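You operate a simulated robot arm through the tools that you are given. There is no shell and no other tool. Be economical: measure what you need, move in short steps, check, and stop when the job is done.

Carry out the task below with a simulated robot arm. There is one attempt and no reset: what you move stays moved.

TASK
Torque the four cover bolts of gearbox two in their numbered order.
Fine: use the yellow torque wrench, stop at each click, and lay it back on its rest.
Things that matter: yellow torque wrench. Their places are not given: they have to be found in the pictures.

It is judged by the outcome, as a careful person would: the job done as asked, and still so three seconds after it is handed in. It fails if anything else is knocked over, pushed out of place, dropped, spilled or broken.

THE ROBOT
A 6-joint arm with a two-finger parallel gripper, fixed in place. Base frame: the origin is at the foot of the arm, x ahead of it, y to its left, z up. Lengths are in mm, angles in degrees, forces in N, time in s.
With the tool pointing down near the work surface it reaches from about 240 to 640 mm from the base axis. Its first joint turns from -66.0 to 66.0 degrees. Payload 2.7 kg.
Tool frame: the origin (TCP) lies between the finger pads and is the grasp point; the fingertips stand 23 mm ahead of it; z points along the fingers, y is the line along which they close. The gripper opens to 94 mm. The fingers are 38 mm wide and 10 mm thick; the gripper's body (54 by 96 mm) begins 39 mm behind the TCP.
Orientation is that of the tool frame in the base frame, as a unit quaternion [x, y, z, w]. With the fingers straight down and closing along the base's y, the tool's x points along the base's -x, its y along +y and its z along -z.

THE INTERFACE
- The arm moves only by the tool apply_moves. Its argument "plan" is a list of rows, each a list of 3 entries, a list of its own where there are three numbers: the shift along the base's x, y, z in mm, then the turn, a rotation vector about the base's x, y, z in degrees, then the opening, from 0 (shut) to 1 (fully open). In form: [[[x, y, z], [ax, ay, az], gripper], ...]. A call has 1 to 8 rows; each row is the pose to reach, as a shift and turn from the pose commanded when the call began. A row lasts 0.2 s, in which the tool goes at most 50 mm and 8.6 degrees; a call with a longer step from one row to the next is refused whole, and so is a gripper value outside its range. A pose out of reach is approached as far as the arm can. The call stops where the force on the tool passes 70 N (or 10 N more than at its start, if that is more) or the arm is blocked; 0.2 s more then pass. The fingers move at their own pace (about 45 mm/s each) and stop on an object; they squeeze with about 45 N. The grip force told is the motor's: it shows also when the fingers shut on nothing. Time passes only in rows, and 0.2 s behind the last, so rows that repeat a pose let the fingers close. It gives the time, the measured TCP pose, the force on the tool (base axes), the opening and the grip force at its end, in the units of the frame above (readings bear some noise), and new pictures: "views" is both (left out), scene, wrist or none.
- Cameras (640 x 400 px; columns grow to the right, rows downward): "scene" is fixed at [75.3, -428.2, 1411.3]; the picture's right is [0.79, -0.62, 0.00], its down [-0.31, -0.40, -0.86] and it looks along [0.53, 0.68, -0.51] (base axes); focal length 338 px, centre (320, 200). "wrist" rides on the gripper at [-39, 0, -44] in the tool frame; the picture's right is [0.00, -1.00, 0.00], its down [0.97, 0.00, -0.24] and it looks along [0.24, 0.00, 0.97] (tool axes); focal length 218 px, centre (320, 200).
- point_at(camera, pixels): for up to 12 pixels [column, row] of the newest picture of that camera ("zoom" is the newest enlarged one), the place [x, y, z] in the base frame of the surface seen there, good to about 2 mm. No time passes.
- inspect(camera, box): a new picture of the part [left, top, right, bottom] of that camera's present view, enlarged. No time passes.
- close_job(): hands the job in; it is judged then, once.

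Work in short steps. Measure before you move; look again where a grasp or a placing could have gone wrong, and mend it. You have 80 turns and 120 pictures in all, the two below and enlarged ones among them. Open the gripper and draw the arm clear of the work before you hand the job in, unless the task says otherwise; then end with one line.

The tools are called by a JSON object that holds its "method" and its "body". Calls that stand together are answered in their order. apply_moves: Moves the arm, as the interface text tells. Its arguments: {"type":"object","properties":{"plan":{"type":"array","items":{"type":"array"}},"views":{"type":"string","enum":["both","scene","wrist","none"]}},"required":["plan"]} The other tools are called the same way: point_at (camera, pixels) gives the place of the surface under pixels of a picture; inspect (camera, box) takes an enlarged picture of a part of a camera's view; close_job () hands the job in.

At the start:

```text
time: 0.0
tool_pos: [369.4, -22.9, 1208.2]
ee_rot: [0.001, 1.0, 0.0, 0.0]
force: [-0.9, -0.2, -0.4]
gripper_width: 94.1
grasp_force: 0.1
```

scene: 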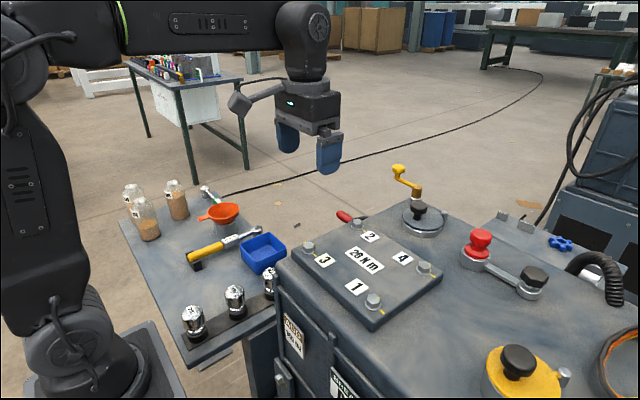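
wrist: 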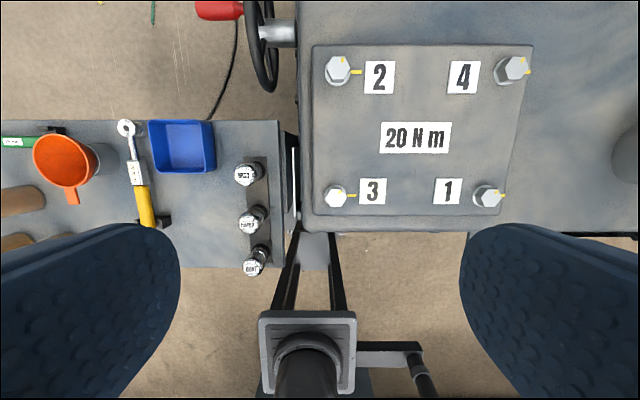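

I'll look closely at the wrench, the sockets and the cover before moving.

{"method": "inspect", "body": {"camera": "scene", "box": [110, 170, 300, 350]}}

{"method": "inspect", "body": {"camera": "scene", "box": [270, 200, 460, 400]}}

{"method": "inspect", "body": {"camera": "wrist", "box": [0, 100, 300, 290]}}

{"method": "inspect", "body": {"camera": "wrist", "box": [290, 30, 550, 230]}}

{"method": "point_at", "body": {"camera": "wrist", "pixels": [[338, 70], [512, 68], [335, 197], [488, 196], [126, 130], [133, 160], [136, 178], [147, 210], [350, 225], [240, 120]]}}

```text
2.22 times, centred on (205, 260) of scene
```

zoom: 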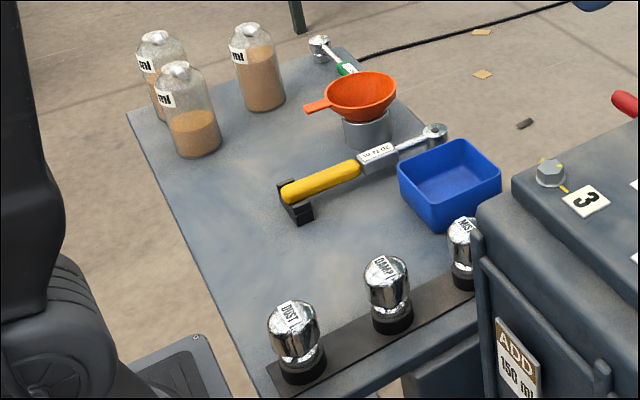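

```text
2.00 times, centred on (365, 300) of scene
```

zoom: 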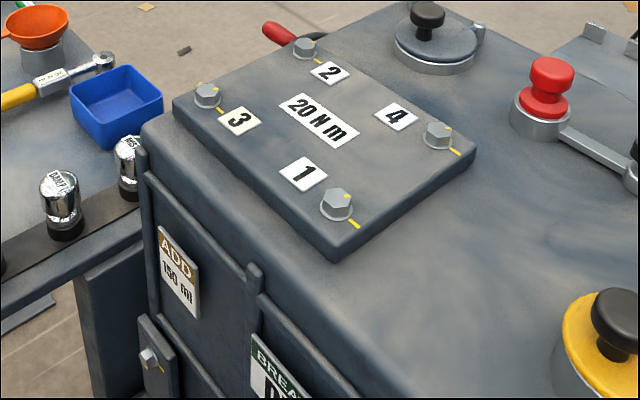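

```text
2.11 times, centred on (150, 195) of wrist
```

zoom: 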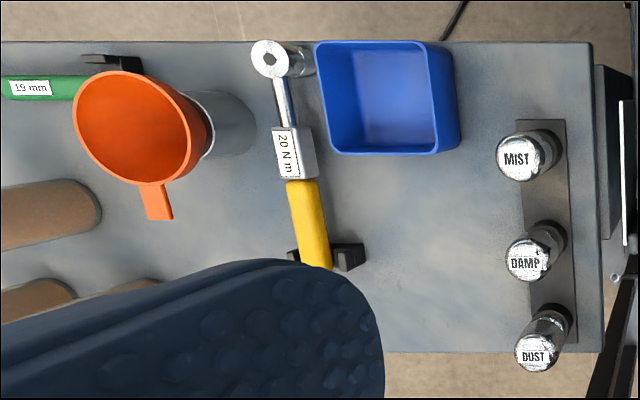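

```text
2.00 times, centred on (420, 130) of wrist
```

zoom: 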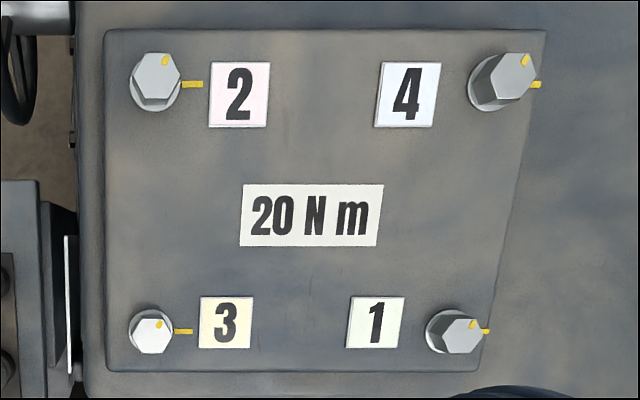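

```text
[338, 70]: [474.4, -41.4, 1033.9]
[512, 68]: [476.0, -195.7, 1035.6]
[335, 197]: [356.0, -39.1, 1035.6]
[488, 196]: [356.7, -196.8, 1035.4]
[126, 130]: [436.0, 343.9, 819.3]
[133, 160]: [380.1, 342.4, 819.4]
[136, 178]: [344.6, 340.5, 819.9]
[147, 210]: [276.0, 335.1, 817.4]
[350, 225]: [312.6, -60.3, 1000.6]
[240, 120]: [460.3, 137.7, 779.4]
```

The wrench lies along x near y≈340 with its head at (437,344), and the bolt marks need a clockwise turn. I'll go above the wrench and measure it.

{"method": "apply_moves", "body": {"plan": [[[-5, 45, 0], [0, 0, 0], 1], [[-10, 90, 0], [0, 0, 0], 1], [[-15, 135, 0], [0, 0, 0], 1], [[-20, 180, 0], [0, 0, 0], 1], [[-25, 225, 0], [0, 0, 0], 1], [[-30, 270, 0], [0, 0, 0], 1], [[-35, 315, -20], [0, 0, 0], 1], [[-40, 360, -40], [0, 0, 0], 1]], "views": "none"}}

{"method": "apply_moves", "body": {"plan": [[[0, 0, -45], [0, 0, 0], 1], [[0, 0, -90], [0, 0, 0], 1], [[0, 0, -135], [0, 0, 0], 1], [[0, 0, -170], [0, 0, 0], 1], [[0, 0, -200], [0, 0, 0], 1]], "views": "both"}}

```text
time: 1.8
tool_pos: [325.4, 337.7, 1168.3]
ee_rot: [0.0, 1.0, -0.001, 0.0]
force: [-0.1, -0.6, -1.1]
gripper_width: 94.0
grasp_force: 0.2
```

```text
time: 3.0
tool_pos: [328.3, 336.3, 967.6]
ee_rot: [0.001, 1.0, 0.0, -0.001]
force: [0.3, -0.8, -0.1]
gripper_width: 93.9
grasp_force: 0.0
```

scene: 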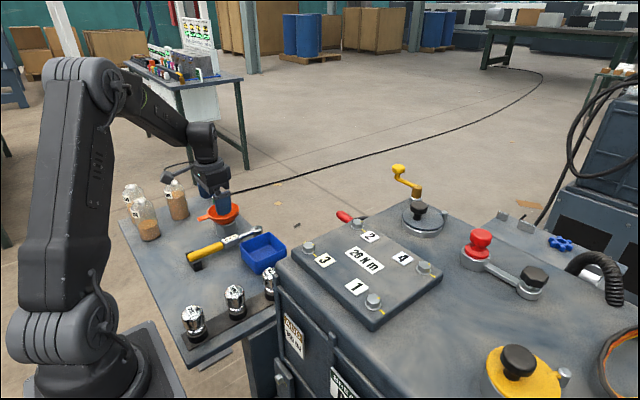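
wrist: 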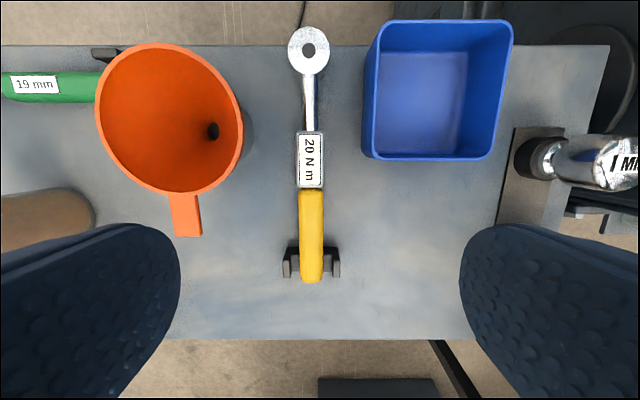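

{"method": "point_at", "body": {"camera": "wrist", "pixels": [[308, 33], [291, 50], [327, 50], [309, 100], [310, 136], [312, 185], [312, 200], [312, 225], [312, 250], [312, 278], [287, 262], [335, 262]]}}

{"method": "point_at", "body": {"camera": "wrist", "pixels": [[302, 235], [321, 235], [302, 205], [321, 205], [307, 65], [308, 48], [170, 80], [185, 215], [372, 158], [300, 160], [322, 160], [240, 130]]}}

{"method": "inspect", "body": {"camera": "wrist", "box": [240, 10, 400, 110]}}

{"method": "inspect", "body": {"camera": "scene", "box": [170, 195, 290, 280]}}

```text
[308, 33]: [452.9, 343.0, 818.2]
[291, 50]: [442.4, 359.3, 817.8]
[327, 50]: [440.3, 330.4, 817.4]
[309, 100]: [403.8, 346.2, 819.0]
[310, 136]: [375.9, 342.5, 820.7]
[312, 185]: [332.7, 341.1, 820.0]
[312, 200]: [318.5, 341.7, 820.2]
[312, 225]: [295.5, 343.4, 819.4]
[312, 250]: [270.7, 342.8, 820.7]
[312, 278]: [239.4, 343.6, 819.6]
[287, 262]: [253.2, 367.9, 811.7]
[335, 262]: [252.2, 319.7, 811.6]
```

```text
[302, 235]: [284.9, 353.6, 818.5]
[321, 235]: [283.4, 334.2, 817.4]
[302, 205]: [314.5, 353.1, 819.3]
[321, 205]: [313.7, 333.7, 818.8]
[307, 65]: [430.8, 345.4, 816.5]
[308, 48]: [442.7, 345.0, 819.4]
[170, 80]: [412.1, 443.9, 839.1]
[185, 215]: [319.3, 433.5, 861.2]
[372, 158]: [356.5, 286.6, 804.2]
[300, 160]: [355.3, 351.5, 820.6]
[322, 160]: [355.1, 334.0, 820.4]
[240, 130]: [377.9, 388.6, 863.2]
```

```text
4.00 times, centred on (320, 60) of wrist
```

zoom: 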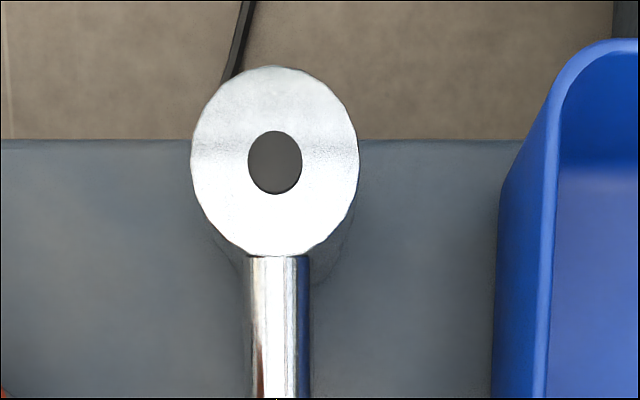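

```text
4.71 times, centred on (230, 238) of scene
```

zoom: 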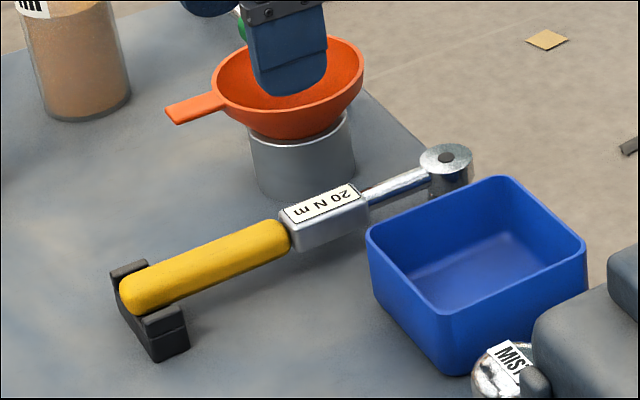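

Handle: y≈343.5, 20 wide, top z≈819, x 238–335; head centre ≈(438.5,345). I'll grasp at x≈305 with the TCP at z≈815.

{"method": "apply_moves", "body": {"plan": [[[-23, 7, -30], [0, 0, 0], 0.65], [[-23, 7, -75], [0, 0, 0], 0.65], [[-23, 7, -115], [0, 0, 0], 0.65], [[-23, 7, -140], [0, 0, 0], 0.65], [[-23, 7, -152], [0, 0, 0], 0.65]], "views": "wrist"}}

```text
time: 4.2
tool_pos: [304.2, 344.3, 815.4]
ee_rot: [0.0, 1.0, -0.001, -0.001]
force: [0.1, -0.3, -0.2]
gripper_width: 61.0
grasp_force: 0.1
```

wrist: 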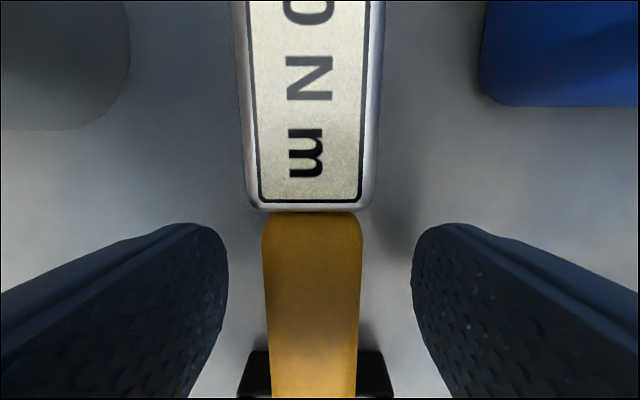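

The handle is centred between the fingers, so I'll close and then lift a little.

{"method": "apply_moves", "body": {"plan": [[[0, 0, 0], [0, 0, 0], 0.0], [[0, 0, 0], [0, 0, 0], 0.0], [[0, 0, 0], [0, 0, 0], 0.0], [[0, 0, 0], [0, 0, 0], 0.0], [[0, 0, 20], [0, 0, 0], 0.0], [[0, 0, 50], [0, 0, 0], 0.0], [[0, 0, 95], [0, 0, 0], 0.0]], "views": "both"}}

{"method": "inspect", "body": {"camera": "scene", "box": [160, 140, 290, 260]}}

```text
time: 5.8
tool_pos: [304.1, 343.5, 912.0]
ee_rot: [-0.001, 1.0, 0.0, 0.0]
force: [0.3, -0.1, -3.9]
gripper_width: 23.7
grasp_force: 44.3
```

scene: 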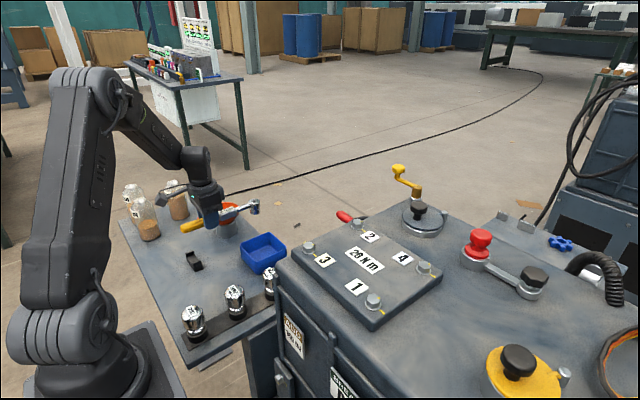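
wrist: 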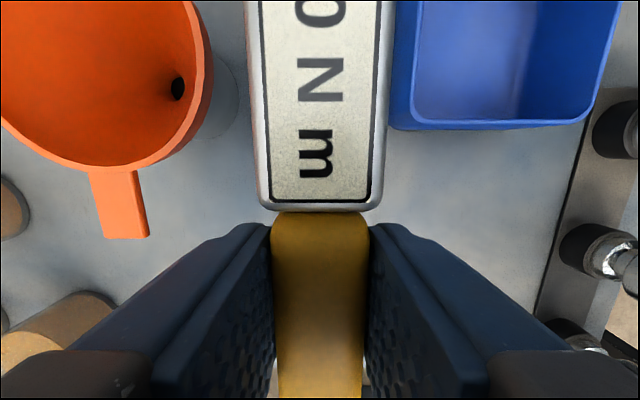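

```text
3.33 times, centred on (225, 200) of scene
```

zoom: 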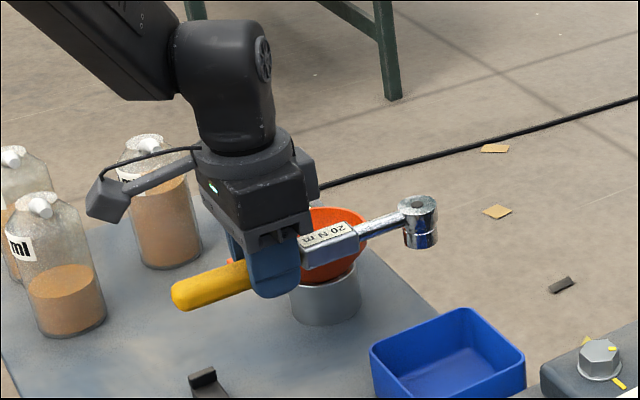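

The wrench is lifted and held with a weight of about 4 N. I'll check its tilt and head, and measure obstacles on the gearbox.

{"method": "point_at", "body": {"camera": "zoom", "pixels": [[418, 204], [406, 206], [432, 200], [420, 240], [421, 232], [410, 240], [432, 243], [325, 237], [345, 225], [205, 290], [380, 226], [418, 222]]}}

{"method": "point_at", "body": {"camera": "wrist", "pixels": [[320, 20], [320, 195], [320, 235]]}}

{"method": "point_at", "body": {"camera": "scene", "pixels": [[345, 216], [399, 170], [414, 188], [419, 209], [438, 232], [482, 237], [536, 275], [518, 360], [373, 318], [331, 312], [309, 256], [440, 290]]}}

{"method": "inspect", "body": {"camera": "scene", "box": [230, 190, 280, 225]}}

```text
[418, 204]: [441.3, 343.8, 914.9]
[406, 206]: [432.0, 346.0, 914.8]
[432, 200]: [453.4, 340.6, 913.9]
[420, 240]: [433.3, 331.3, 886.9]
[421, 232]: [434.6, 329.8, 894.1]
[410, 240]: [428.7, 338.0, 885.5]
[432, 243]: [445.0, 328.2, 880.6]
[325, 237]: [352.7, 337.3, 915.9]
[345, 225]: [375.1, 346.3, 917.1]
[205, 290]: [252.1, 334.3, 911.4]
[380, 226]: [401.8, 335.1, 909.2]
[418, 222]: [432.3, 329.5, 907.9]
```

```text
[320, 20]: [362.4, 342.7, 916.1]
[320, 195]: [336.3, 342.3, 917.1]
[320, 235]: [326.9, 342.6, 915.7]
```

```text
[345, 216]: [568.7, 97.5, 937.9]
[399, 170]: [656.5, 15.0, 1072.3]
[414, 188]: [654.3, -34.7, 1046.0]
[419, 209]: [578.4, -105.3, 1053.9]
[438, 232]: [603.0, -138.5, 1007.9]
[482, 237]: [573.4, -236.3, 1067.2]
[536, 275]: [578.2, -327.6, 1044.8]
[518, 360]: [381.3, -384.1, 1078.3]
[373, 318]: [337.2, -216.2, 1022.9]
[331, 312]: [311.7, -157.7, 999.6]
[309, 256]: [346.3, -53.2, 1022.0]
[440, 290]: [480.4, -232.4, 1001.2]
```

```text
11.43 times, centred on (255, 208) of scene
```

zoom: 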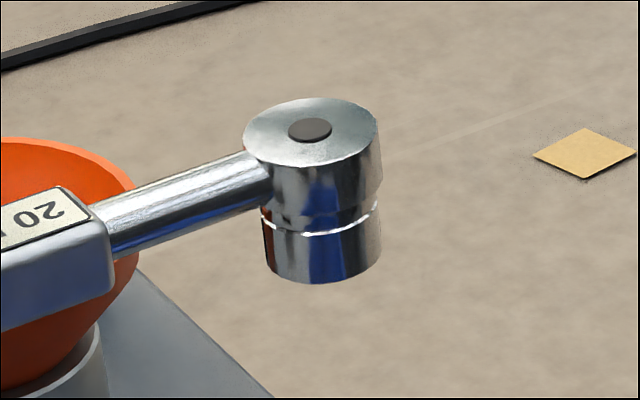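

The wrench is level. Its socket bottom is about 36 mm below the TCP and its head centre about 137 mm ahead. I'll lift it high and carry it toward bolt 1 at (357,-197).

{"method": "apply_moves", "body": {"plan": [[[0, 0, 48], [0, 0, 0], 0], [[0, 0, 96], [0, 0, 0], 0], [[0, 0, 144], [0, 0, 0], 0], [[0, -40, 165], [0, 0, 0], 0], [[0, -82, 185], [0, 0, 0], 0], [[0, -125, 205], [0, 0, 0], 0], [[0, -168, 225], [0, 0, 0], 0], [[0, -212, 238], [0, 0, 0], 0]], "views": "none"}}

{"method": "apply_moves", "body": {"plan": [[[-8, -45, 0], [0, 0, 4], 0], [[-16, -92, 0], [0, 0, 8], 0], [[-24, -139, 0], [0, 0, 12], 0], [[-32, -186, 0], [0, 0, 16], 0], [[-40, -233, 0], [0, 0, 20], 0], [[-48, -280, 0], [0, 0, 24], 0], [[-56, -327, 0], [0, 0, 27], 0], [[-65, -374, 0], [0, 0, 30], 0]], "views": "none"}}

{"method": "apply_moves", "body": {"plan": [[[0, -24, 0], [0, 0, 0], 0], [[0, -24, -30], [0, 0, 0], 0], [[0, -24, -30], [0, 0, 0], 0]], "views": "both"}}

```text
time: 7.6
tool_pos: [304.5, 128.1, 1150.7]
ee_rot: [0.0, 1.0, 0.0, 0.0]
force: [0.2, 0.0, -2.4]
gripper_width: 23.7
grasp_force: 45.0
```

```text
time: 9.4
tool_pos: [241.0, -243.5, 1149.5]
ee_rot: [-0.26, 0.966, 0.0, 0.0]
force: [-0.1, -0.2, -2.7]
gripper_width: 23.8
grasp_force: 45.3
```

```text
time: 10.2
tool_pos: [240.7, -267.0, 1118.9]
ee_rot: [-0.259, 0.966, 0.0, -0.001]
force: [0.3, -0.5, -3.4]
gripper_width: 23.6
grasp_force: 44.9
```

scene: 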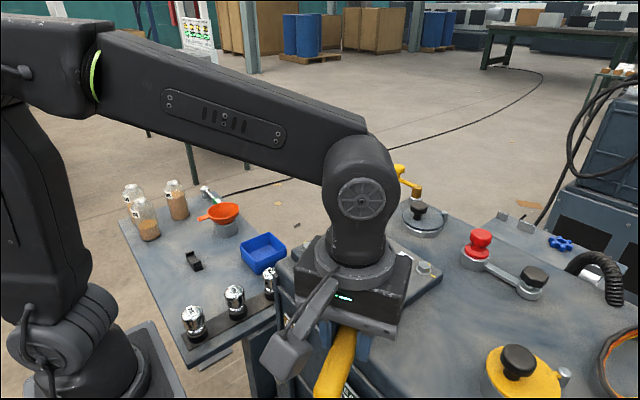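
wrist: 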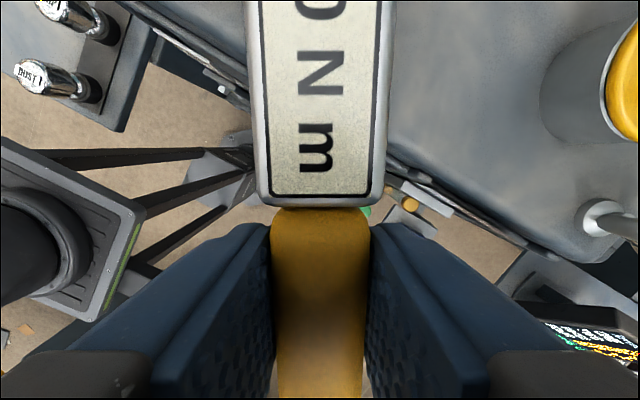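

The arm blocks the scene view of bolt 1. I'll approach with the handle toward −x (yaw 0) instead and look again.

{"method": "apply_moves", "body": {"plan": [[[-5, 18, 15], [0, 0, -8], 0], [[-10, 36, 15], [0, 0, -16], 0], [[-16, 52, 15], [0, 0, -23], 0], [[-21, 67, 15], [0, 0, -30], 0], [[-21, 67, 15], [0, 0, -30], 0]], "views": "scene"}}

{"method": "inspect", "body": {"camera": "scene", "box": [300, 200, 460, 350]}}

```text
time: 11.4
tool_pos: [219.3, -200.0, 1134.8]
ee_rot: [0.001, 1.0, -0.001, 0.0]
force: [0.2, -0.1, -2.8]
gripper_width: 23.7
grasp_force: 44.7
```

scene: 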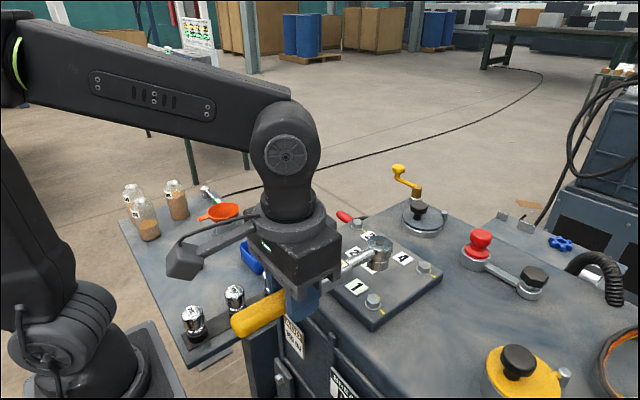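

```text
2.67 times, centred on (380, 275) of scene
```

zoom: 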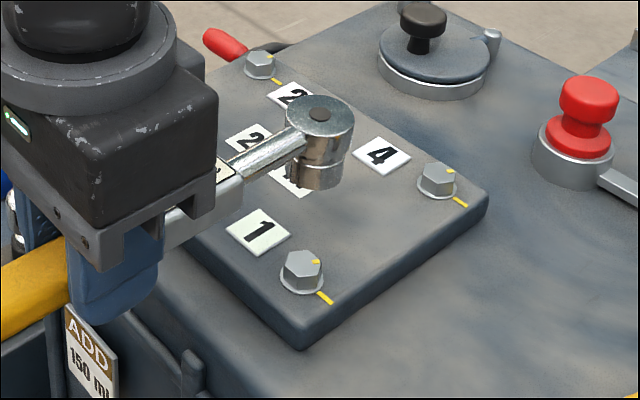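

Bolt 1 and the socket are both visible now. I'll zoom on bolt 1, bolt 4 and the head for exact centres.

{"method": "inspect", "body": {"camera": "scene", "box": [350, 275, 400, 325]}}

{"method": "point_at", "body": {"camera": "zoom", "pixels": [[320, 200], [300, 180], [340, 180], [300, 160], [260, 250], [320, 260], [400, 300]]}}

{"method": "inspect", "body": {"camera": "scene", "box": [350, 220, 410, 280]}}

{"method": "point_at", "body": {"camera": "zoom", "pixels": [[320, 100], [300, 110], [340, 110], [360, 90], [300, 250], [340, 250]]}}

```text
8.00 times, centred on (375, 300) of scene
```

zoom: 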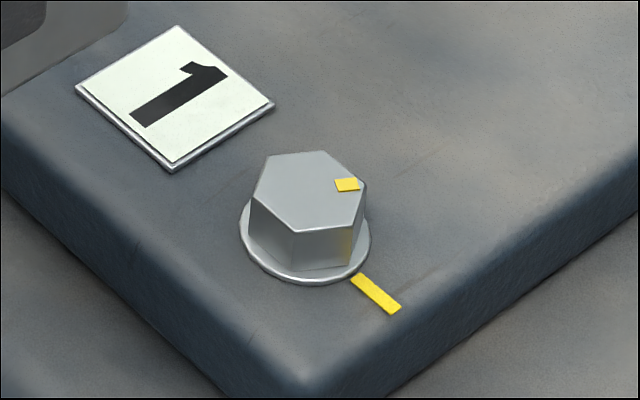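

```text
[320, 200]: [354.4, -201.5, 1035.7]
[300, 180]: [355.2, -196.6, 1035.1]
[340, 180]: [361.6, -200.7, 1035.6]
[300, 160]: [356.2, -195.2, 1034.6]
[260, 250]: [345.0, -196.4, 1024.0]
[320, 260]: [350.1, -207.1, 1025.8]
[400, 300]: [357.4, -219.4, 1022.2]
```

```text
6.67 times, centred on (380, 250) of scene
```

zoom: 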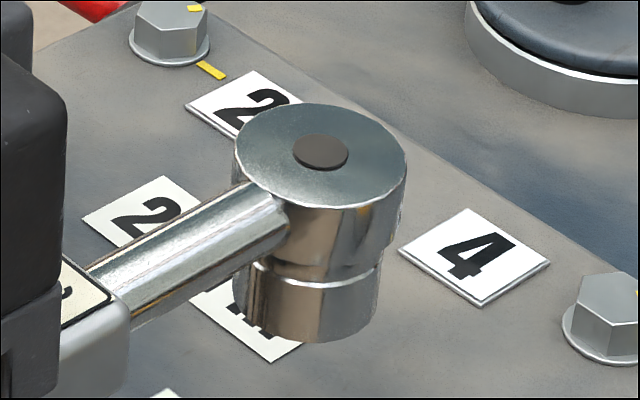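

```text
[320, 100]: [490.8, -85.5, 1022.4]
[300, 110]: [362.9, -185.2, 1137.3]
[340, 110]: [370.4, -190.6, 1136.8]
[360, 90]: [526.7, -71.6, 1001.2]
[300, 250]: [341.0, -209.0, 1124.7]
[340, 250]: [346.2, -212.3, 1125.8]
```

Projection puts the head at (354.9,-198.4) and bolt 1 at (354.5,-199.5), nearly under it. I'll shift −1 in y and lower until just above the bolt.

{"method": "apply_moves", "body": {"plan": [[[0, -1, -20], [0, 0, 0], 0], [[0, -1, -40], [0, 0, 0], 0], [[0, -1, -52], [0, 0, 0], 0], [[0, -1, -57], [0, 0, 0], 0], [[0, -1, -57], [0, 0, 0], 0]], "views": "none"}}

{"method": "inspect", "body": {"camera": "scene", "box": [340, 250, 410, 320]}}

```text
time: 12.6
tool_pos: [218.5, -201.0, 1076.9]
ee_rot: [0.0, 1.0, 0.0, 0.001]
force: [0.0, -0.4, -3.1]
gripper_width: 23.6
grasp_force: 45.4
```

```text
5.71 times, centred on (375, 285) of scene
```

zoom: 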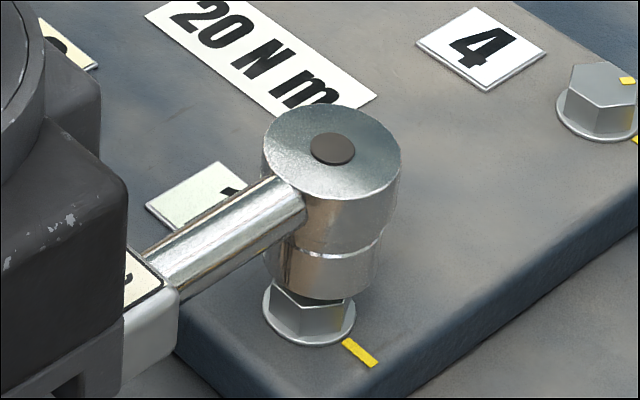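

The computed head centre is (355.5,-199.5) against bolt (354,-199). I'll nudge −1.2 in x and lower slowly.

{"method": "apply_moves", "body": {"plan": [[[-1.2, 0.3, -3], [0, 0, 0], 0], [[-1.2, 0.3, -6], [0, 0, 0], 0], [[-1.2, 0.3, -9], [0, 0, 0], 0], [[-1.2, 0.3, -12], [0, 0, 0], 0], [[-1.2, 0.3, -15], [0, 0, 0], 0]], "views": "none"}}

{"method": "inspect", "body": {"camera": "scene", "box": [340, 250, 410, 320]}}

```text
time: 13.8
tool_pos: [218.4, -201.2, 1063.2]
ee_rot: [0.0, 1.0, -0.001, 0.001]
force: [-12.0, -2.0, 12.9]
gripper_width: 23.5
grasp_force: 44.8
```

```text
5.71 times, centred on (375, 285) of scene
```

zoom: 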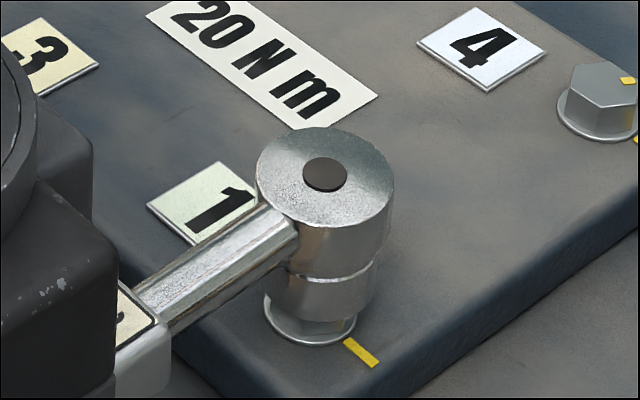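

The projection gives head top z≈1072, so the socket is resting on the bolt top and the hex isn't aligned. I'll lift slightly and swing the handle +30° about the bolt to align the flats.

{"method": "apply_moves", "body": {"plan": [[[0, 0, 10], [0, 0, 0], 0], [[1.5, -18.9, 12], [0, 0, 8], 0], [[5.7, -37.3, 12], [0, 0, 16], 0], [[11.4, -52.9, 12], [0, 0, 23], 0], [[19, -67.6, 12], [0, 0, 30], 0], [[19, -67.6, 12], [0, 0, 30], 0]], "views": "scene"}}

{"method": "inspect", "body": {"camera": "scene", "box": [320, 230, 420, 320]}}

```text
time: 15.2
tool_pos: [238.9, -267.8, 1075.1]
ee_rot: [-0.26, 0.966, 0.0, 0.0]
force: [0.0, -0.1, -3.3]
gripper_width: 23.8
grasp_force: 45.4
```

scene: 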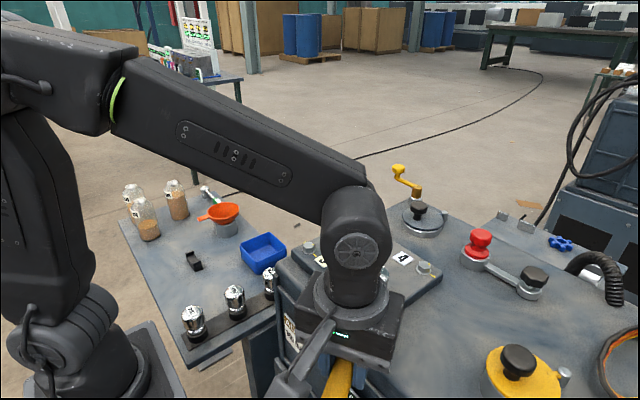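

```text
4.44 times, centred on (370, 275) of scene
```

zoom: 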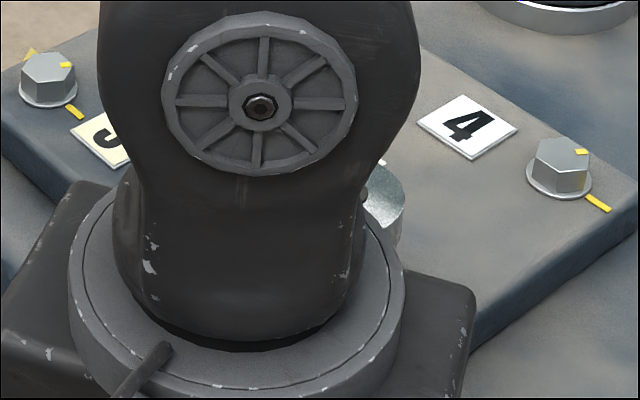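

The view is blocked here, so I'll lower gently and go by the readings.

{"method": "apply_moves", "body": {"plan": [[[0, 0, -4], [0, 0, 0], 0], [[0, 0, -7], [0, 0, 0], 0], [[0, 0, -10], [0, 0, 0], 0], [[0, 0, -13], [0, 0, 0], 0], [[0, 0, -13], [0, 0, 0], 0]], "views": "none"}}

```text
time: 16.4
tool_pos: [238.1, -268.7, 1062.9]
ee_rot: [-0.259, 0.966, -0.002, 0.001]
force: [-4.9, 1.1, 12.5]
gripper_width: 23.7
grasp_force: 45.1
```

Contact is at the same height as before. I'll turn clockwise slowly about the bolt under light pressure, watching whether the socket drops on or drives the bolt.

{"method": "apply_moves", "body": {"plan": [[[-4.6, 8.3, 0], [0, 0, -4], 0], [[-8.5, 16.9, 0], [0, 0, -8], 0], [[-11.9, 25.8, 0], [0, 0, -12], 0], [[-14.6, 34.8, 0], [0, 0, -16], 0]], "views": "none"}}

{"method": "inspect", "body": {"camera": "scene", "box": [340, 250, 410, 320]}}

```text
time: 17.4
tool_pos: [222.2, -233.8, 1061.8]
ee_rot: [-0.121, 0.993, -0.001, 0.001]
force: [4.8, -5.1, 6.4]
gripper_width: 23.7
grasp_force: 44.7
```

```text
5.71 times, centred on (375, 285) of scene
```

zoom: 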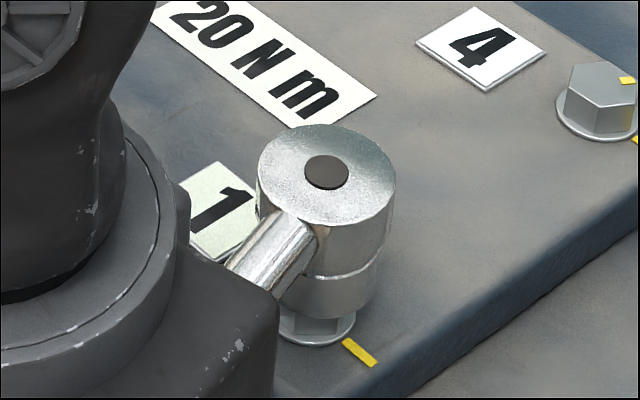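

{"method": "inspect", "body": {"camera": "scene", "box": [362, 285, 392, 315]}}

```text
13.33 times, centred on (377, 300) of scene
```

zoom: 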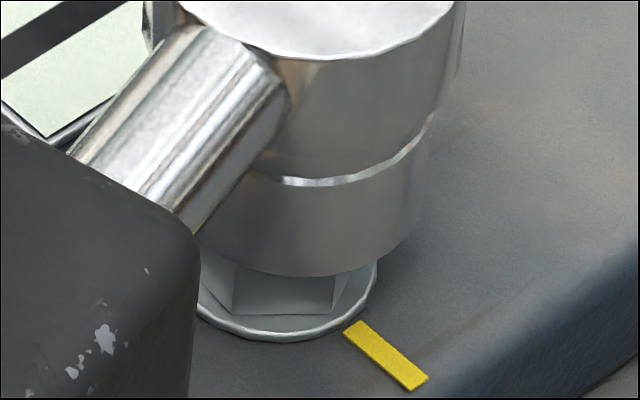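

The bolt has not turned and the socket still sits on top. I need the recess orientation, so I'll lift and tilt the wrench so the socket mouth faces the scene camera.

{"method": "apply_moves", "body": {"plan": [[[0, 0, 20], [0, 0, 0], 0], [[5, 10, 60], [0, 0, -7], 0], [[10, 30, 100], [0, 0, -14], 0], [[10, 50, 140], [0, 0, -14], 0]], "views": "none"}}

{"method": "apply_moves", "body": {"plan": [[[0, 0, 0], [-8.5, 0, 0], 0], [[0, 0, 0], [-17, 0, 0], 0], [[0, 0, 0], [-25.5, 0, 0], 0], [[0, 0, 0], [-34, 0, 0], 0], [[0, 0, 0], [-42.5, 0, 0], 0], [[0, 0, 0], [-51, 0, 0], 0], [[0, 0, 0], [-59, 0, 0], 0]], "views": "scene"}}

```text
time: 18.4
tool_pos: [228.8, -183.1, 1202.5]
ee_rot: [0.001, 1.0, 0.0, -0.001]
force: [0.1, 1.0, -3.2]
gripper_width: 23.7
grasp_force: 44.6
```

```text
time: 20.0
tool_pos: [233.3, -182.1, 1201.0]
ee_rot: [0.0, 0.87, -0.493, 0.001]
force: [0.0, -0.5, -2.2]
gripper_width: 23.7
grasp_force: 44.8
```

scene: 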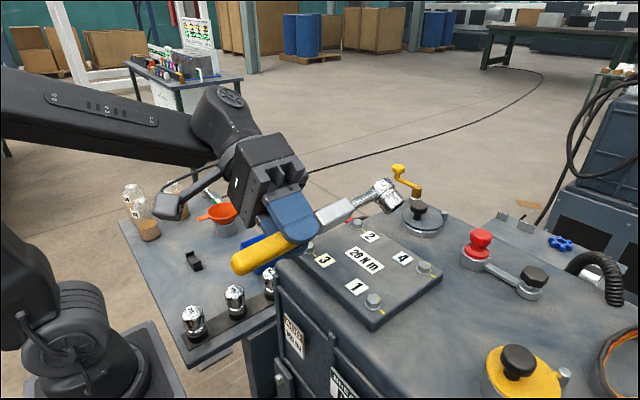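

{"method": "apply_moves", "body": {"plan": [[[0, 0, 10], [-8.5, 0, 0], 0], [[0, 0, 20], [-17, 0, 0], 0], [[0, 0, 30], [-25.5, 0, 0], 0], [[0, 0, 30], [-34, 0, 0], 0], [[0, 0, 30], [-41, 0, 0], 0]], "views": "none"}}

{"method": "apply_moves", "body": {"plan": [[[0, 0, 0], [0, 0, -8.5], 0], [[0, 0, 0], [0, 0, -17], 0], [[0, 0, 0], [0, 0, -25], 0]], "views": "scene"}}

```text
time: 21.2
tool_pos: [237.3, -183.0, 1235.0]
ee_rot: [0.0, -0.642, 0.766, 0.001]
force: [-0.5, 0.0, -3.0]
gripper_width: 23.7
grasp_force: 45.4
out of reach, approached as far as the arm can: row 5
```

```text
time: 22.0
tool_pos: [237.2, -182.4, 1234.6]
ee_rot: [-0.14, -0.628, 0.748, 0.166]
force: [-0.7, -0.3, -3.3]
gripper_width: 23.7
grasp_force: 45.2
```

scene: 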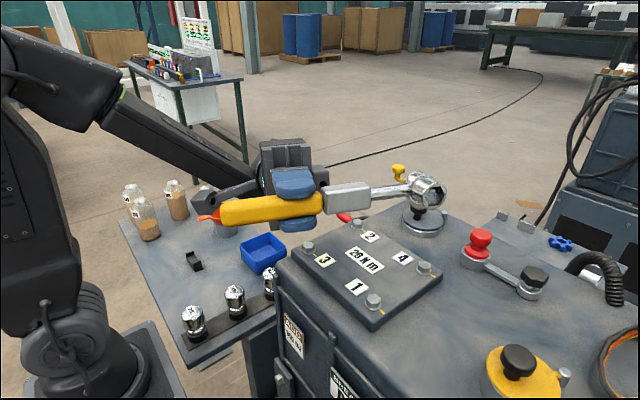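

{"method": "inspect", "body": {"camera": "scene", "box": [400, 165, 455, 215]}}

```text
8.00 times, centred on (428, 190) of scene
```

zoom: 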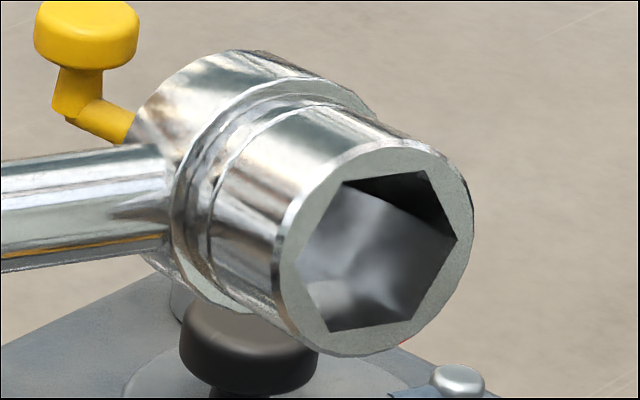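

The socket has a true hex with vertices along the wrench axis. The bolts' vertices lie along ±y, so the correct engagement yaw is ±30°. I'll return the tool to vertical.

{"method": "apply_moves", "body": {"plan": [[[0, 0, 0], [0, 0, 8.5], 0], [[0, 0, 0], [0, 0, 17], 0], [[0, 0, 0], [0, 0, 25], 0]], "views": "none"}}

{"method": "apply_moves", "body": {"plan": [[[0, 0, 0], [8.5, 0, 0], 0], [[0, 0, 0], [17, 0, 0], 0], [[0, 0, 0], [25.5, 0, 0], 0], [[0, 0, 0], [34, 0, 0], 0], [[0, 0, 0], [42.5, 0, 0], 0], [[0, 0, 0], [51, 0, 0], 0], [[0, 0, 0], [59.5, 0, 0], 0], [[0, 0, 0], [68, 0, 0], 0]], "views": "none"}}

{"method": "apply_moves", "body": {"plan": [[[0, 10, 0], [8, 0, 0], 0], [[0, 20, 0], [16, 0, 0], 0], [[0, 30, 0], [24, 0, 0], 0], [[0, 50, 0], [32, 0, 0], 0], [[0, 50, 0], [32, 0, 0], 0]], "views": "none"}}

```text
time: 22.8
tool_pos: [237.6, -183.6, 1236.0]
ee_rot: [0.0, -0.643, 0.766, 0.0]
force: [0.1, 0.3, -3.0]
gripper_width: 23.9
grasp_force: 45.3
```

```text
time: 24.6
tool_pos: [236.3, -183.2, 1233.8]
ee_rot: [0.0, 0.962, -0.274, -0.001]
force: [0.3, -0.5, -2.7]
gripper_width: 23.8
grasp_force: 45.3
```

```text
time: 25.8
tool_pos: [235.8, -133.7, 1233.7]
ee_rot: [0.0, 1.0, 0.001, 0.0]
force: [-0.3, 0.8, -3.1]
gripper_width: 23.3
grasp_force: 45.2
```

Now I'll rotate to yaw −30 and lower to about 1085 over bolt 1.

{"method": "apply_moves", "body": {"plan": [[[0, 0, -20], [0, 0, -8], 0], [[0, 0, -60], [0, 0, -16], 0], [[0, 0, -100], [0, 0, -23], 0], [[0, 0.5, -135], [0, 0, -30], 0], [[0, 0.5, -153], [0, 0, -30], 0], [[0, 0.5, -153], [0, 0, -30], 0]], "views": "scene"}}

{"method": "inspect", "body": {"camera": "scene", "box": [340, 250, 410, 320]}}

```text
time: 27.2
tool_pos: [236.0, -131.9, 1082.2]
ee_rot: [0.259, 0.966, 0.0, 0.0]
force: [-0.6, -0.5, -3.3]
gripper_width: 23.6
grasp_force: 44.8
```

scene: 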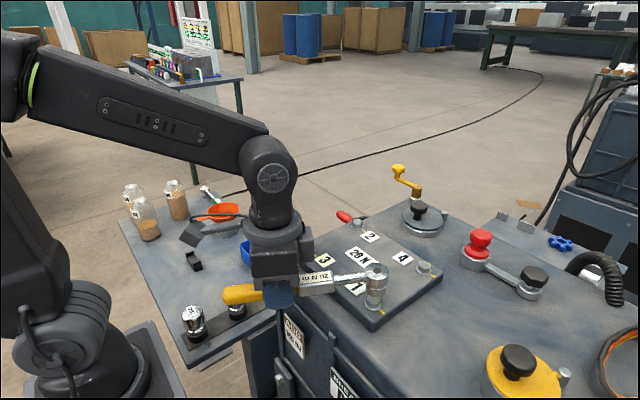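

```text
5.71 times, centred on (375, 285) of scene
```

zoom: 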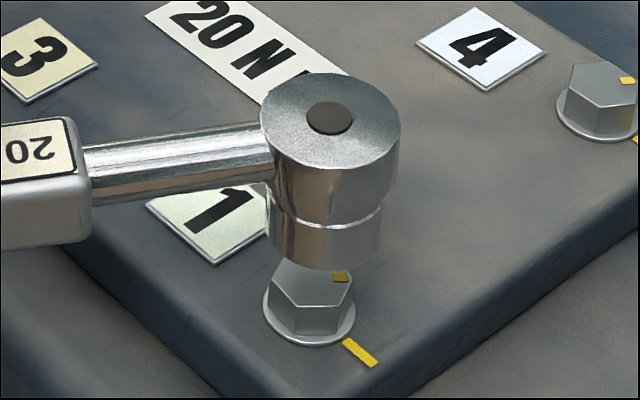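

{"method": "point_at", "body": {"camera": "zoom", "pixels": [[330, 85], [330, 155], [280, 120], [380, 120], [330, 118], [20, 150], [60, 130], [150, 135], [250, 130], [312, 280], [310, 262]]}}

{"method": "inspect", "body": {"camera": "scene", "box": [210, 245, 410, 320]}}

```text
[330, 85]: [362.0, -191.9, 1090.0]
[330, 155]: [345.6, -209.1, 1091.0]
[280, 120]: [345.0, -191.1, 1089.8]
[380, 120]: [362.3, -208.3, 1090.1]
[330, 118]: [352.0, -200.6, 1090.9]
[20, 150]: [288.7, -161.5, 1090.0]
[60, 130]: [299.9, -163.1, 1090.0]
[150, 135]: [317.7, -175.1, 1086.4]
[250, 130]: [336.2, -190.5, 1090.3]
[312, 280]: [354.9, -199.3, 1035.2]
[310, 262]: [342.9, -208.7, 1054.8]
```

```text
3.20 times, centred on (310, 282) of scene
```

zoom: 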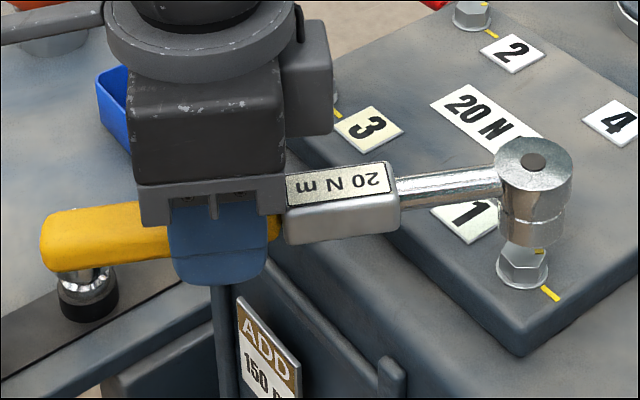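

The wrench is level but has slid up about 4.5 mm in the grip, so the socket bottom is at TCP−30. The head at (353.5,-199.1) is centred on bolt 1 at (354,-199), so I'll lower gently.

{"method": "apply_moves", "body": {"plan": [[[0.4, 0, -8], [0, 0, 0], 0], [[0.4, 0, -14], [0, 0, 0], 0], [[0.4, 0, -17], [0, 0, 0], 0], [[0.4, 0, -19], [0, 0, 0], 0], [[0.4, 0, -21], [0, 0, 0], 0], [[0.4, 0, -21], [0, 0, 0], 0]], "views": "none"}}

{"method": "inspect", "body": {"camera": "scene", "box": [350, 260, 400, 320]}}

```text
time: 28.6
tool_pos: [238.5, -133.2, 1060.6]
ee_rot: [0.259, 0.966, 0.0, 0.002]
force: [-6.6, 1.7, 12.6]
gripper_width: 23.5
grasp_force: 45.2
```

```text
6.67 times, centred on (375, 290) of scene
```

zoom: 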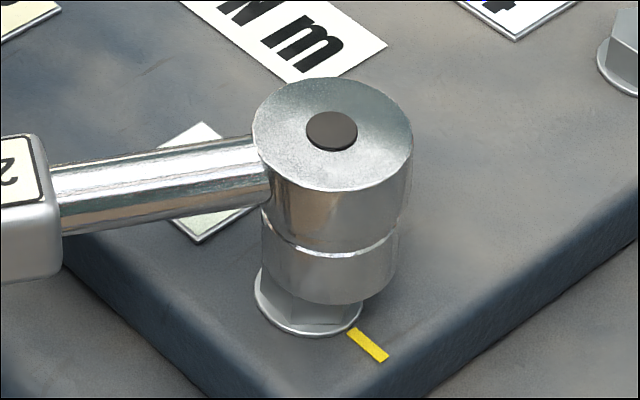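

The socket bottom looks offset outward, so the wrench seems pitched a few degrees in the grip. I'll lift off and measure its tilt over its full length.

{"method": "apply_moves", "body": {"plan": [[[0, 0, 10], [0, 0, 0], 0], [[0, 0, 20], [0, 0, 0], 0], [[0, 0, 20], [0, 0, 0], 0]], "views": "none"}}

{"method": "inspect", "body": {"camera": "scene", "box": [210, 245, 400, 320]}}

{"method": "point_at", "body": {"camera": "zoom", "pixels": [[60, 230], [90, 222], [120, 217], [150, 213], [300, 190], [330, 187], [360, 183], [385, 175], [530, 160], [570, 160], [550, 145], [550, 178]]}}

```text
time: 29.4
tool_pos: [237.5, -132.6, 1080.7]
ee_rot: [0.259, 0.966, 0.0, -0.001]
force: [0.3, 0.1, -2.6]
gripper_width: 23.7
grasp_force: 45.2
```

```text
3.37 times, centred on (305, 282) of scene
```

zoom: 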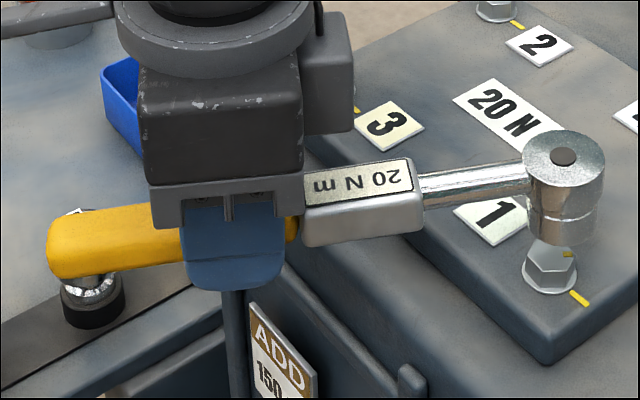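

```text
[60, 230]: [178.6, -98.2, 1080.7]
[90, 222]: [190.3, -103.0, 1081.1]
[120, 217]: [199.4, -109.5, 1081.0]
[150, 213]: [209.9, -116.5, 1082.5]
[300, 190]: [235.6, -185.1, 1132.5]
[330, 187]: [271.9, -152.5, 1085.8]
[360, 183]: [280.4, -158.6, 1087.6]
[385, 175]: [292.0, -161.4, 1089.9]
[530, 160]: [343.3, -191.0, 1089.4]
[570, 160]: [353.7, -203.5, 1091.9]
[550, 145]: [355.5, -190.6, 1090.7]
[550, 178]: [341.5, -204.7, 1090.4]
```

Head top is 1090.6 and handle top 1081, so it is pitched about 3.2° head-up. I'll pitch the tool to compensate.

{"method": "apply_moves", "body": {"plan": [[[0, 0, 3], [0.8, 1.4, 0], 0], [[0, 0, 5], [1.6, 2.8, 0], 0], [[0, 0, 5], [1.6, 2.8, 0], 0]], "views": "none"}}

{"method": "inspect", "body": {"camera": "scene", "box": [210, 245, 400, 320]}}

{"method": "point_at", "body": {"camera": "zoom", "pixels": [[60, 230], [90, 222], [120, 217], [150, 213], [330, 187], [360, 183], [385, 180], [545, 160], [570, 160], [560, 150], [560, 178]]}}

{"method": "inspect", "body": {"camera": "scene", "box": [350, 260, 400, 320]}}

```text
time: 30.2
tool_pos: [236.8, -132.2, 1085.5]
ee_rot: [0.259, 0.965, 0.007, -0.028]
force: [-0.3, -0.2, -2.3]
gripper_width: 23.9
grasp_force: 45.3
```

```text
3.37 times, centred on (305, 282) of scene
```

zoom: 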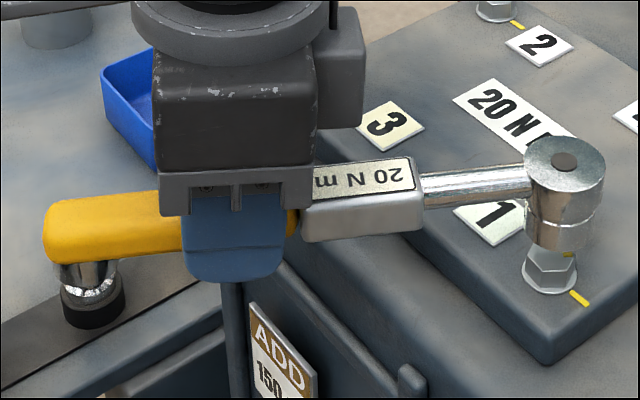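

```text
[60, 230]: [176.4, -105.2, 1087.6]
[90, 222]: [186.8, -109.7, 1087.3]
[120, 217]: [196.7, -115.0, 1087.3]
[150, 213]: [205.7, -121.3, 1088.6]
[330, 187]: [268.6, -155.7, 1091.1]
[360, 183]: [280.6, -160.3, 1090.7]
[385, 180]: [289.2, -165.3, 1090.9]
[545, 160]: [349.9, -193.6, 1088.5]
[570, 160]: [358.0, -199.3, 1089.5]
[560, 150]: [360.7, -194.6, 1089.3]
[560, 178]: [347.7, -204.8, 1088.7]
```

```text
6.67 times, centred on (375, 290) of scene
```

zoom: 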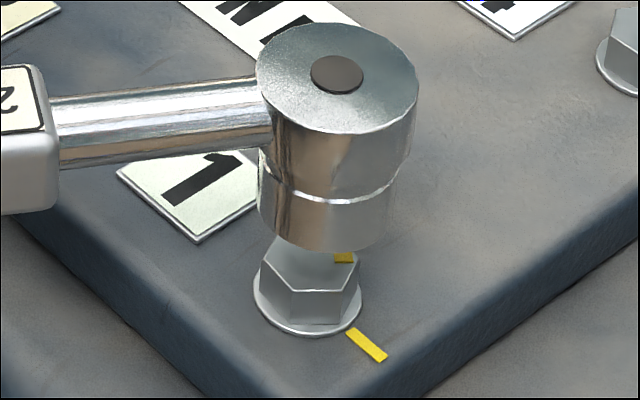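

It's vertical now, with the head at (354.6,-199.8) and the bolt at (353.9,-199.0). I'll shift (−0.7,+0.8) and lower to just past the bolt top.

{"method": "apply_moves", "body": {"plan": [[[-0.7, 0.8, -6], [0, 0, 0], 0], [[-0.7, 0.8, -12], [0, 0, 0], 0], [[-0.7, 0.8, -15], [0, 0, 0], 0], [[-0.7, 0.8, -17], [0, 0, 0], 0], [[-0.7, 0.8, -18.5], [0, 0, 0], 0]], "views": "none"}}

{"method": "inspect", "body": {"camera": "scene", "box": [350, 260, 400, 320]}}

```text
time: 31.4
tool_pos: [236.8, -132.9, 1069.1]
ee_rot: [0.258, 0.966, 0.007, -0.026]
force: [-8.4, 3.9, 12.4]
gripper_width: 23.7
grasp_force: 45.3
```

```text
6.67 times, centred on (375, 290) of scene
```

zoom: 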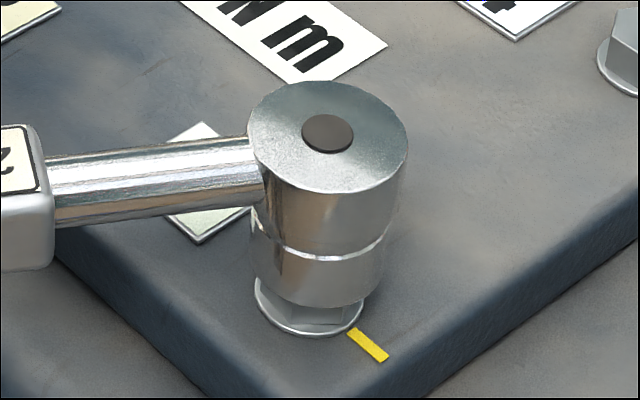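

It's still resting on top. Measured vertices suggest I need about 2–3° more clockwise yaw, so I'll raise 4 mm, rotate −3° about the head and measure the socket against the bolt at close range.

{"method": "apply_moves", "body": {"plan": [[[0, 0, 4], [0, 0, 0], 0], [[3.65, 6.1, 5], [0, 0, -3], 0], [[3.65, 6.1, 5], [0, 0, -3], 0]], "views": "none"}}

{"method": "inspect", "body": {"camera": "scene", "box": [355, 265, 395, 315]}}

{"method": "inspect", "body": {"camera": "scene", "box": [210, 245, 400, 320]}}

{"method": "point_at", "body": {"camera": "zoom", "pixels": [[60, 240], [90, 235], [120, 230], [150, 225], [330, 199], [360, 195], [385, 192], [545, 180], [570, 180], [560, 170], [560, 195]]}}

```text
time: 32.2
tool_pos: [240.5, -126.3, 1073.1]
ee_rot: [0.283, 0.959, 0.008, -0.029]
force: [-0.6, 0.0, -2.1]
gripper_width: 23.5
grasp_force: 45.2
```

```text
8.00 times, centred on (375, 290) of scene
```

zoom: 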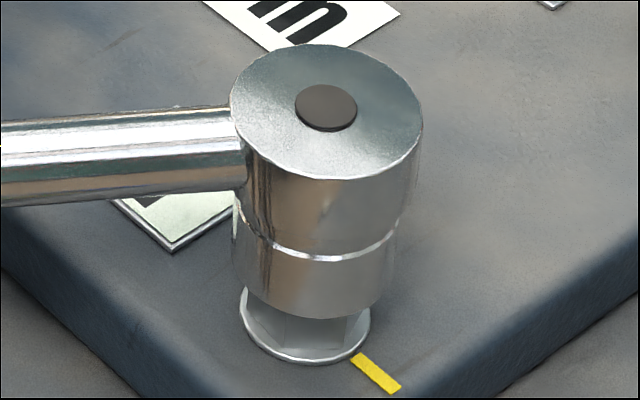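

```text
3.37 times, centred on (305, 282) of scene
```

zoom: 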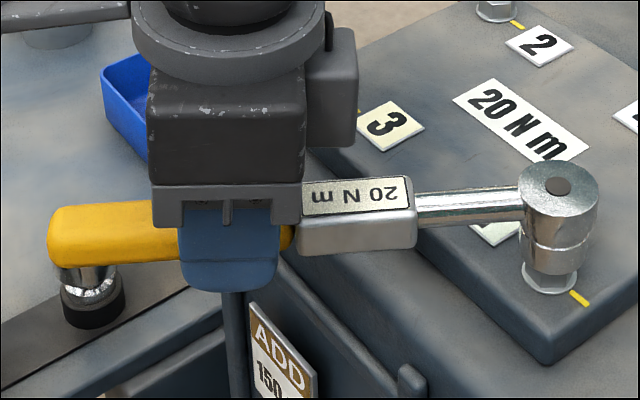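

```text
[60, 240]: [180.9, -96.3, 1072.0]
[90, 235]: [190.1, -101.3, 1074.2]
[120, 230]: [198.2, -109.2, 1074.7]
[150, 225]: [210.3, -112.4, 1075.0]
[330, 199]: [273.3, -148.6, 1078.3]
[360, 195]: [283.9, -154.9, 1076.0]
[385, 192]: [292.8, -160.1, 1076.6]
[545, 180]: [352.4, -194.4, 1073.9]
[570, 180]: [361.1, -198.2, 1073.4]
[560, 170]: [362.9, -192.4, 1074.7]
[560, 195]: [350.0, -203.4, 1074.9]
```

It's level now and offset only about (+0.5,0). I'll touch down lightly and sweep clockwise in small steps so the hex can drop in.

{"method": "apply_moves", "body": {"plan": [[[-0.5, 0, -1.5], [0, 0, 0], 0], [[0.8, 2, -2.5], [0, 0, -1], 0], [[2.1, 3.95, -3], [0, 0, -2], 0], [[3.4, 5.9, -3], [0, 0, -3], 0], [[4.85, 7.8, -3.5], [0, 0, -4], 0]], "views": "none"}}

{"method": "inspect", "body": {"camera": "scene", "box": [355, 265, 395, 315]}}

```text
time: 33.4
tool_pos: [246.1, -118.5, 1067.9]
ee_rot: [0.316, 0.948, 0.008, -0.027]
force: [0.1, 0.2, -2.4]
gripper_width: 23.8
grasp_force: 44.8
```

```text
8.00 times, centred on (375, 290) of scene
```

zoom: 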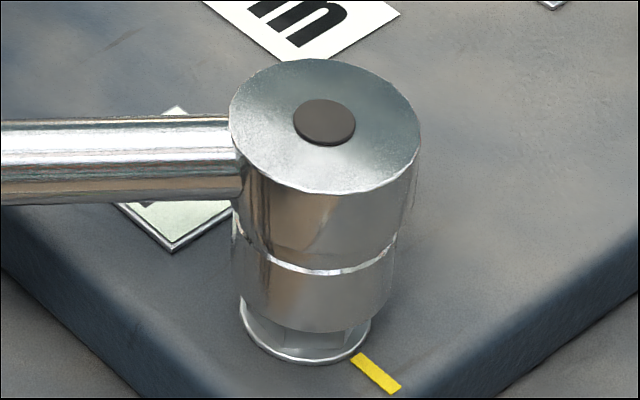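

It's lowered 4 mm with no contact force, so the hex has dropped in. I'll lower further to seat it.

{"method": "apply_moves", "body": {"plan": [[[0, 0, -2], [0, 0, 0], 0], [[0, 0, -4], [0, 0, 0], 0], [[0, 0, -6], [0, 0, 0], 0]], "views": "none"}}

{"method": "inspect", "body": {"camera": "scene", "box": [355, 265, 395, 315]}}

```text
time: 34.2
tool_pos: [244.8, -118.2, 1062.7]
ee_rot: [0.317, 0.948, 0.009, -0.026]
force: [-6.6, 4.1, 12.4]
gripper_width: 23.9
grasp_force: 44.1
```

```text
8.00 times, centred on (375, 290) of scene
```

zoom: 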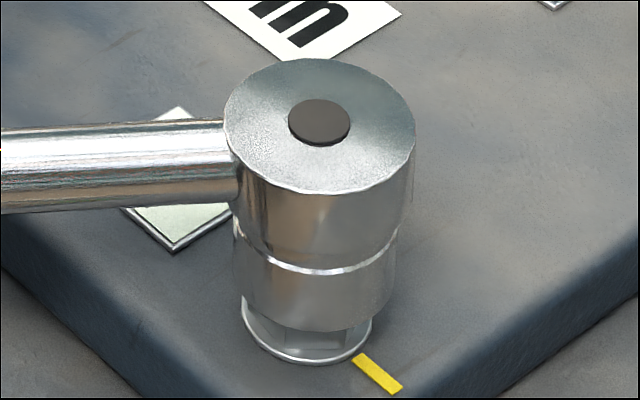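

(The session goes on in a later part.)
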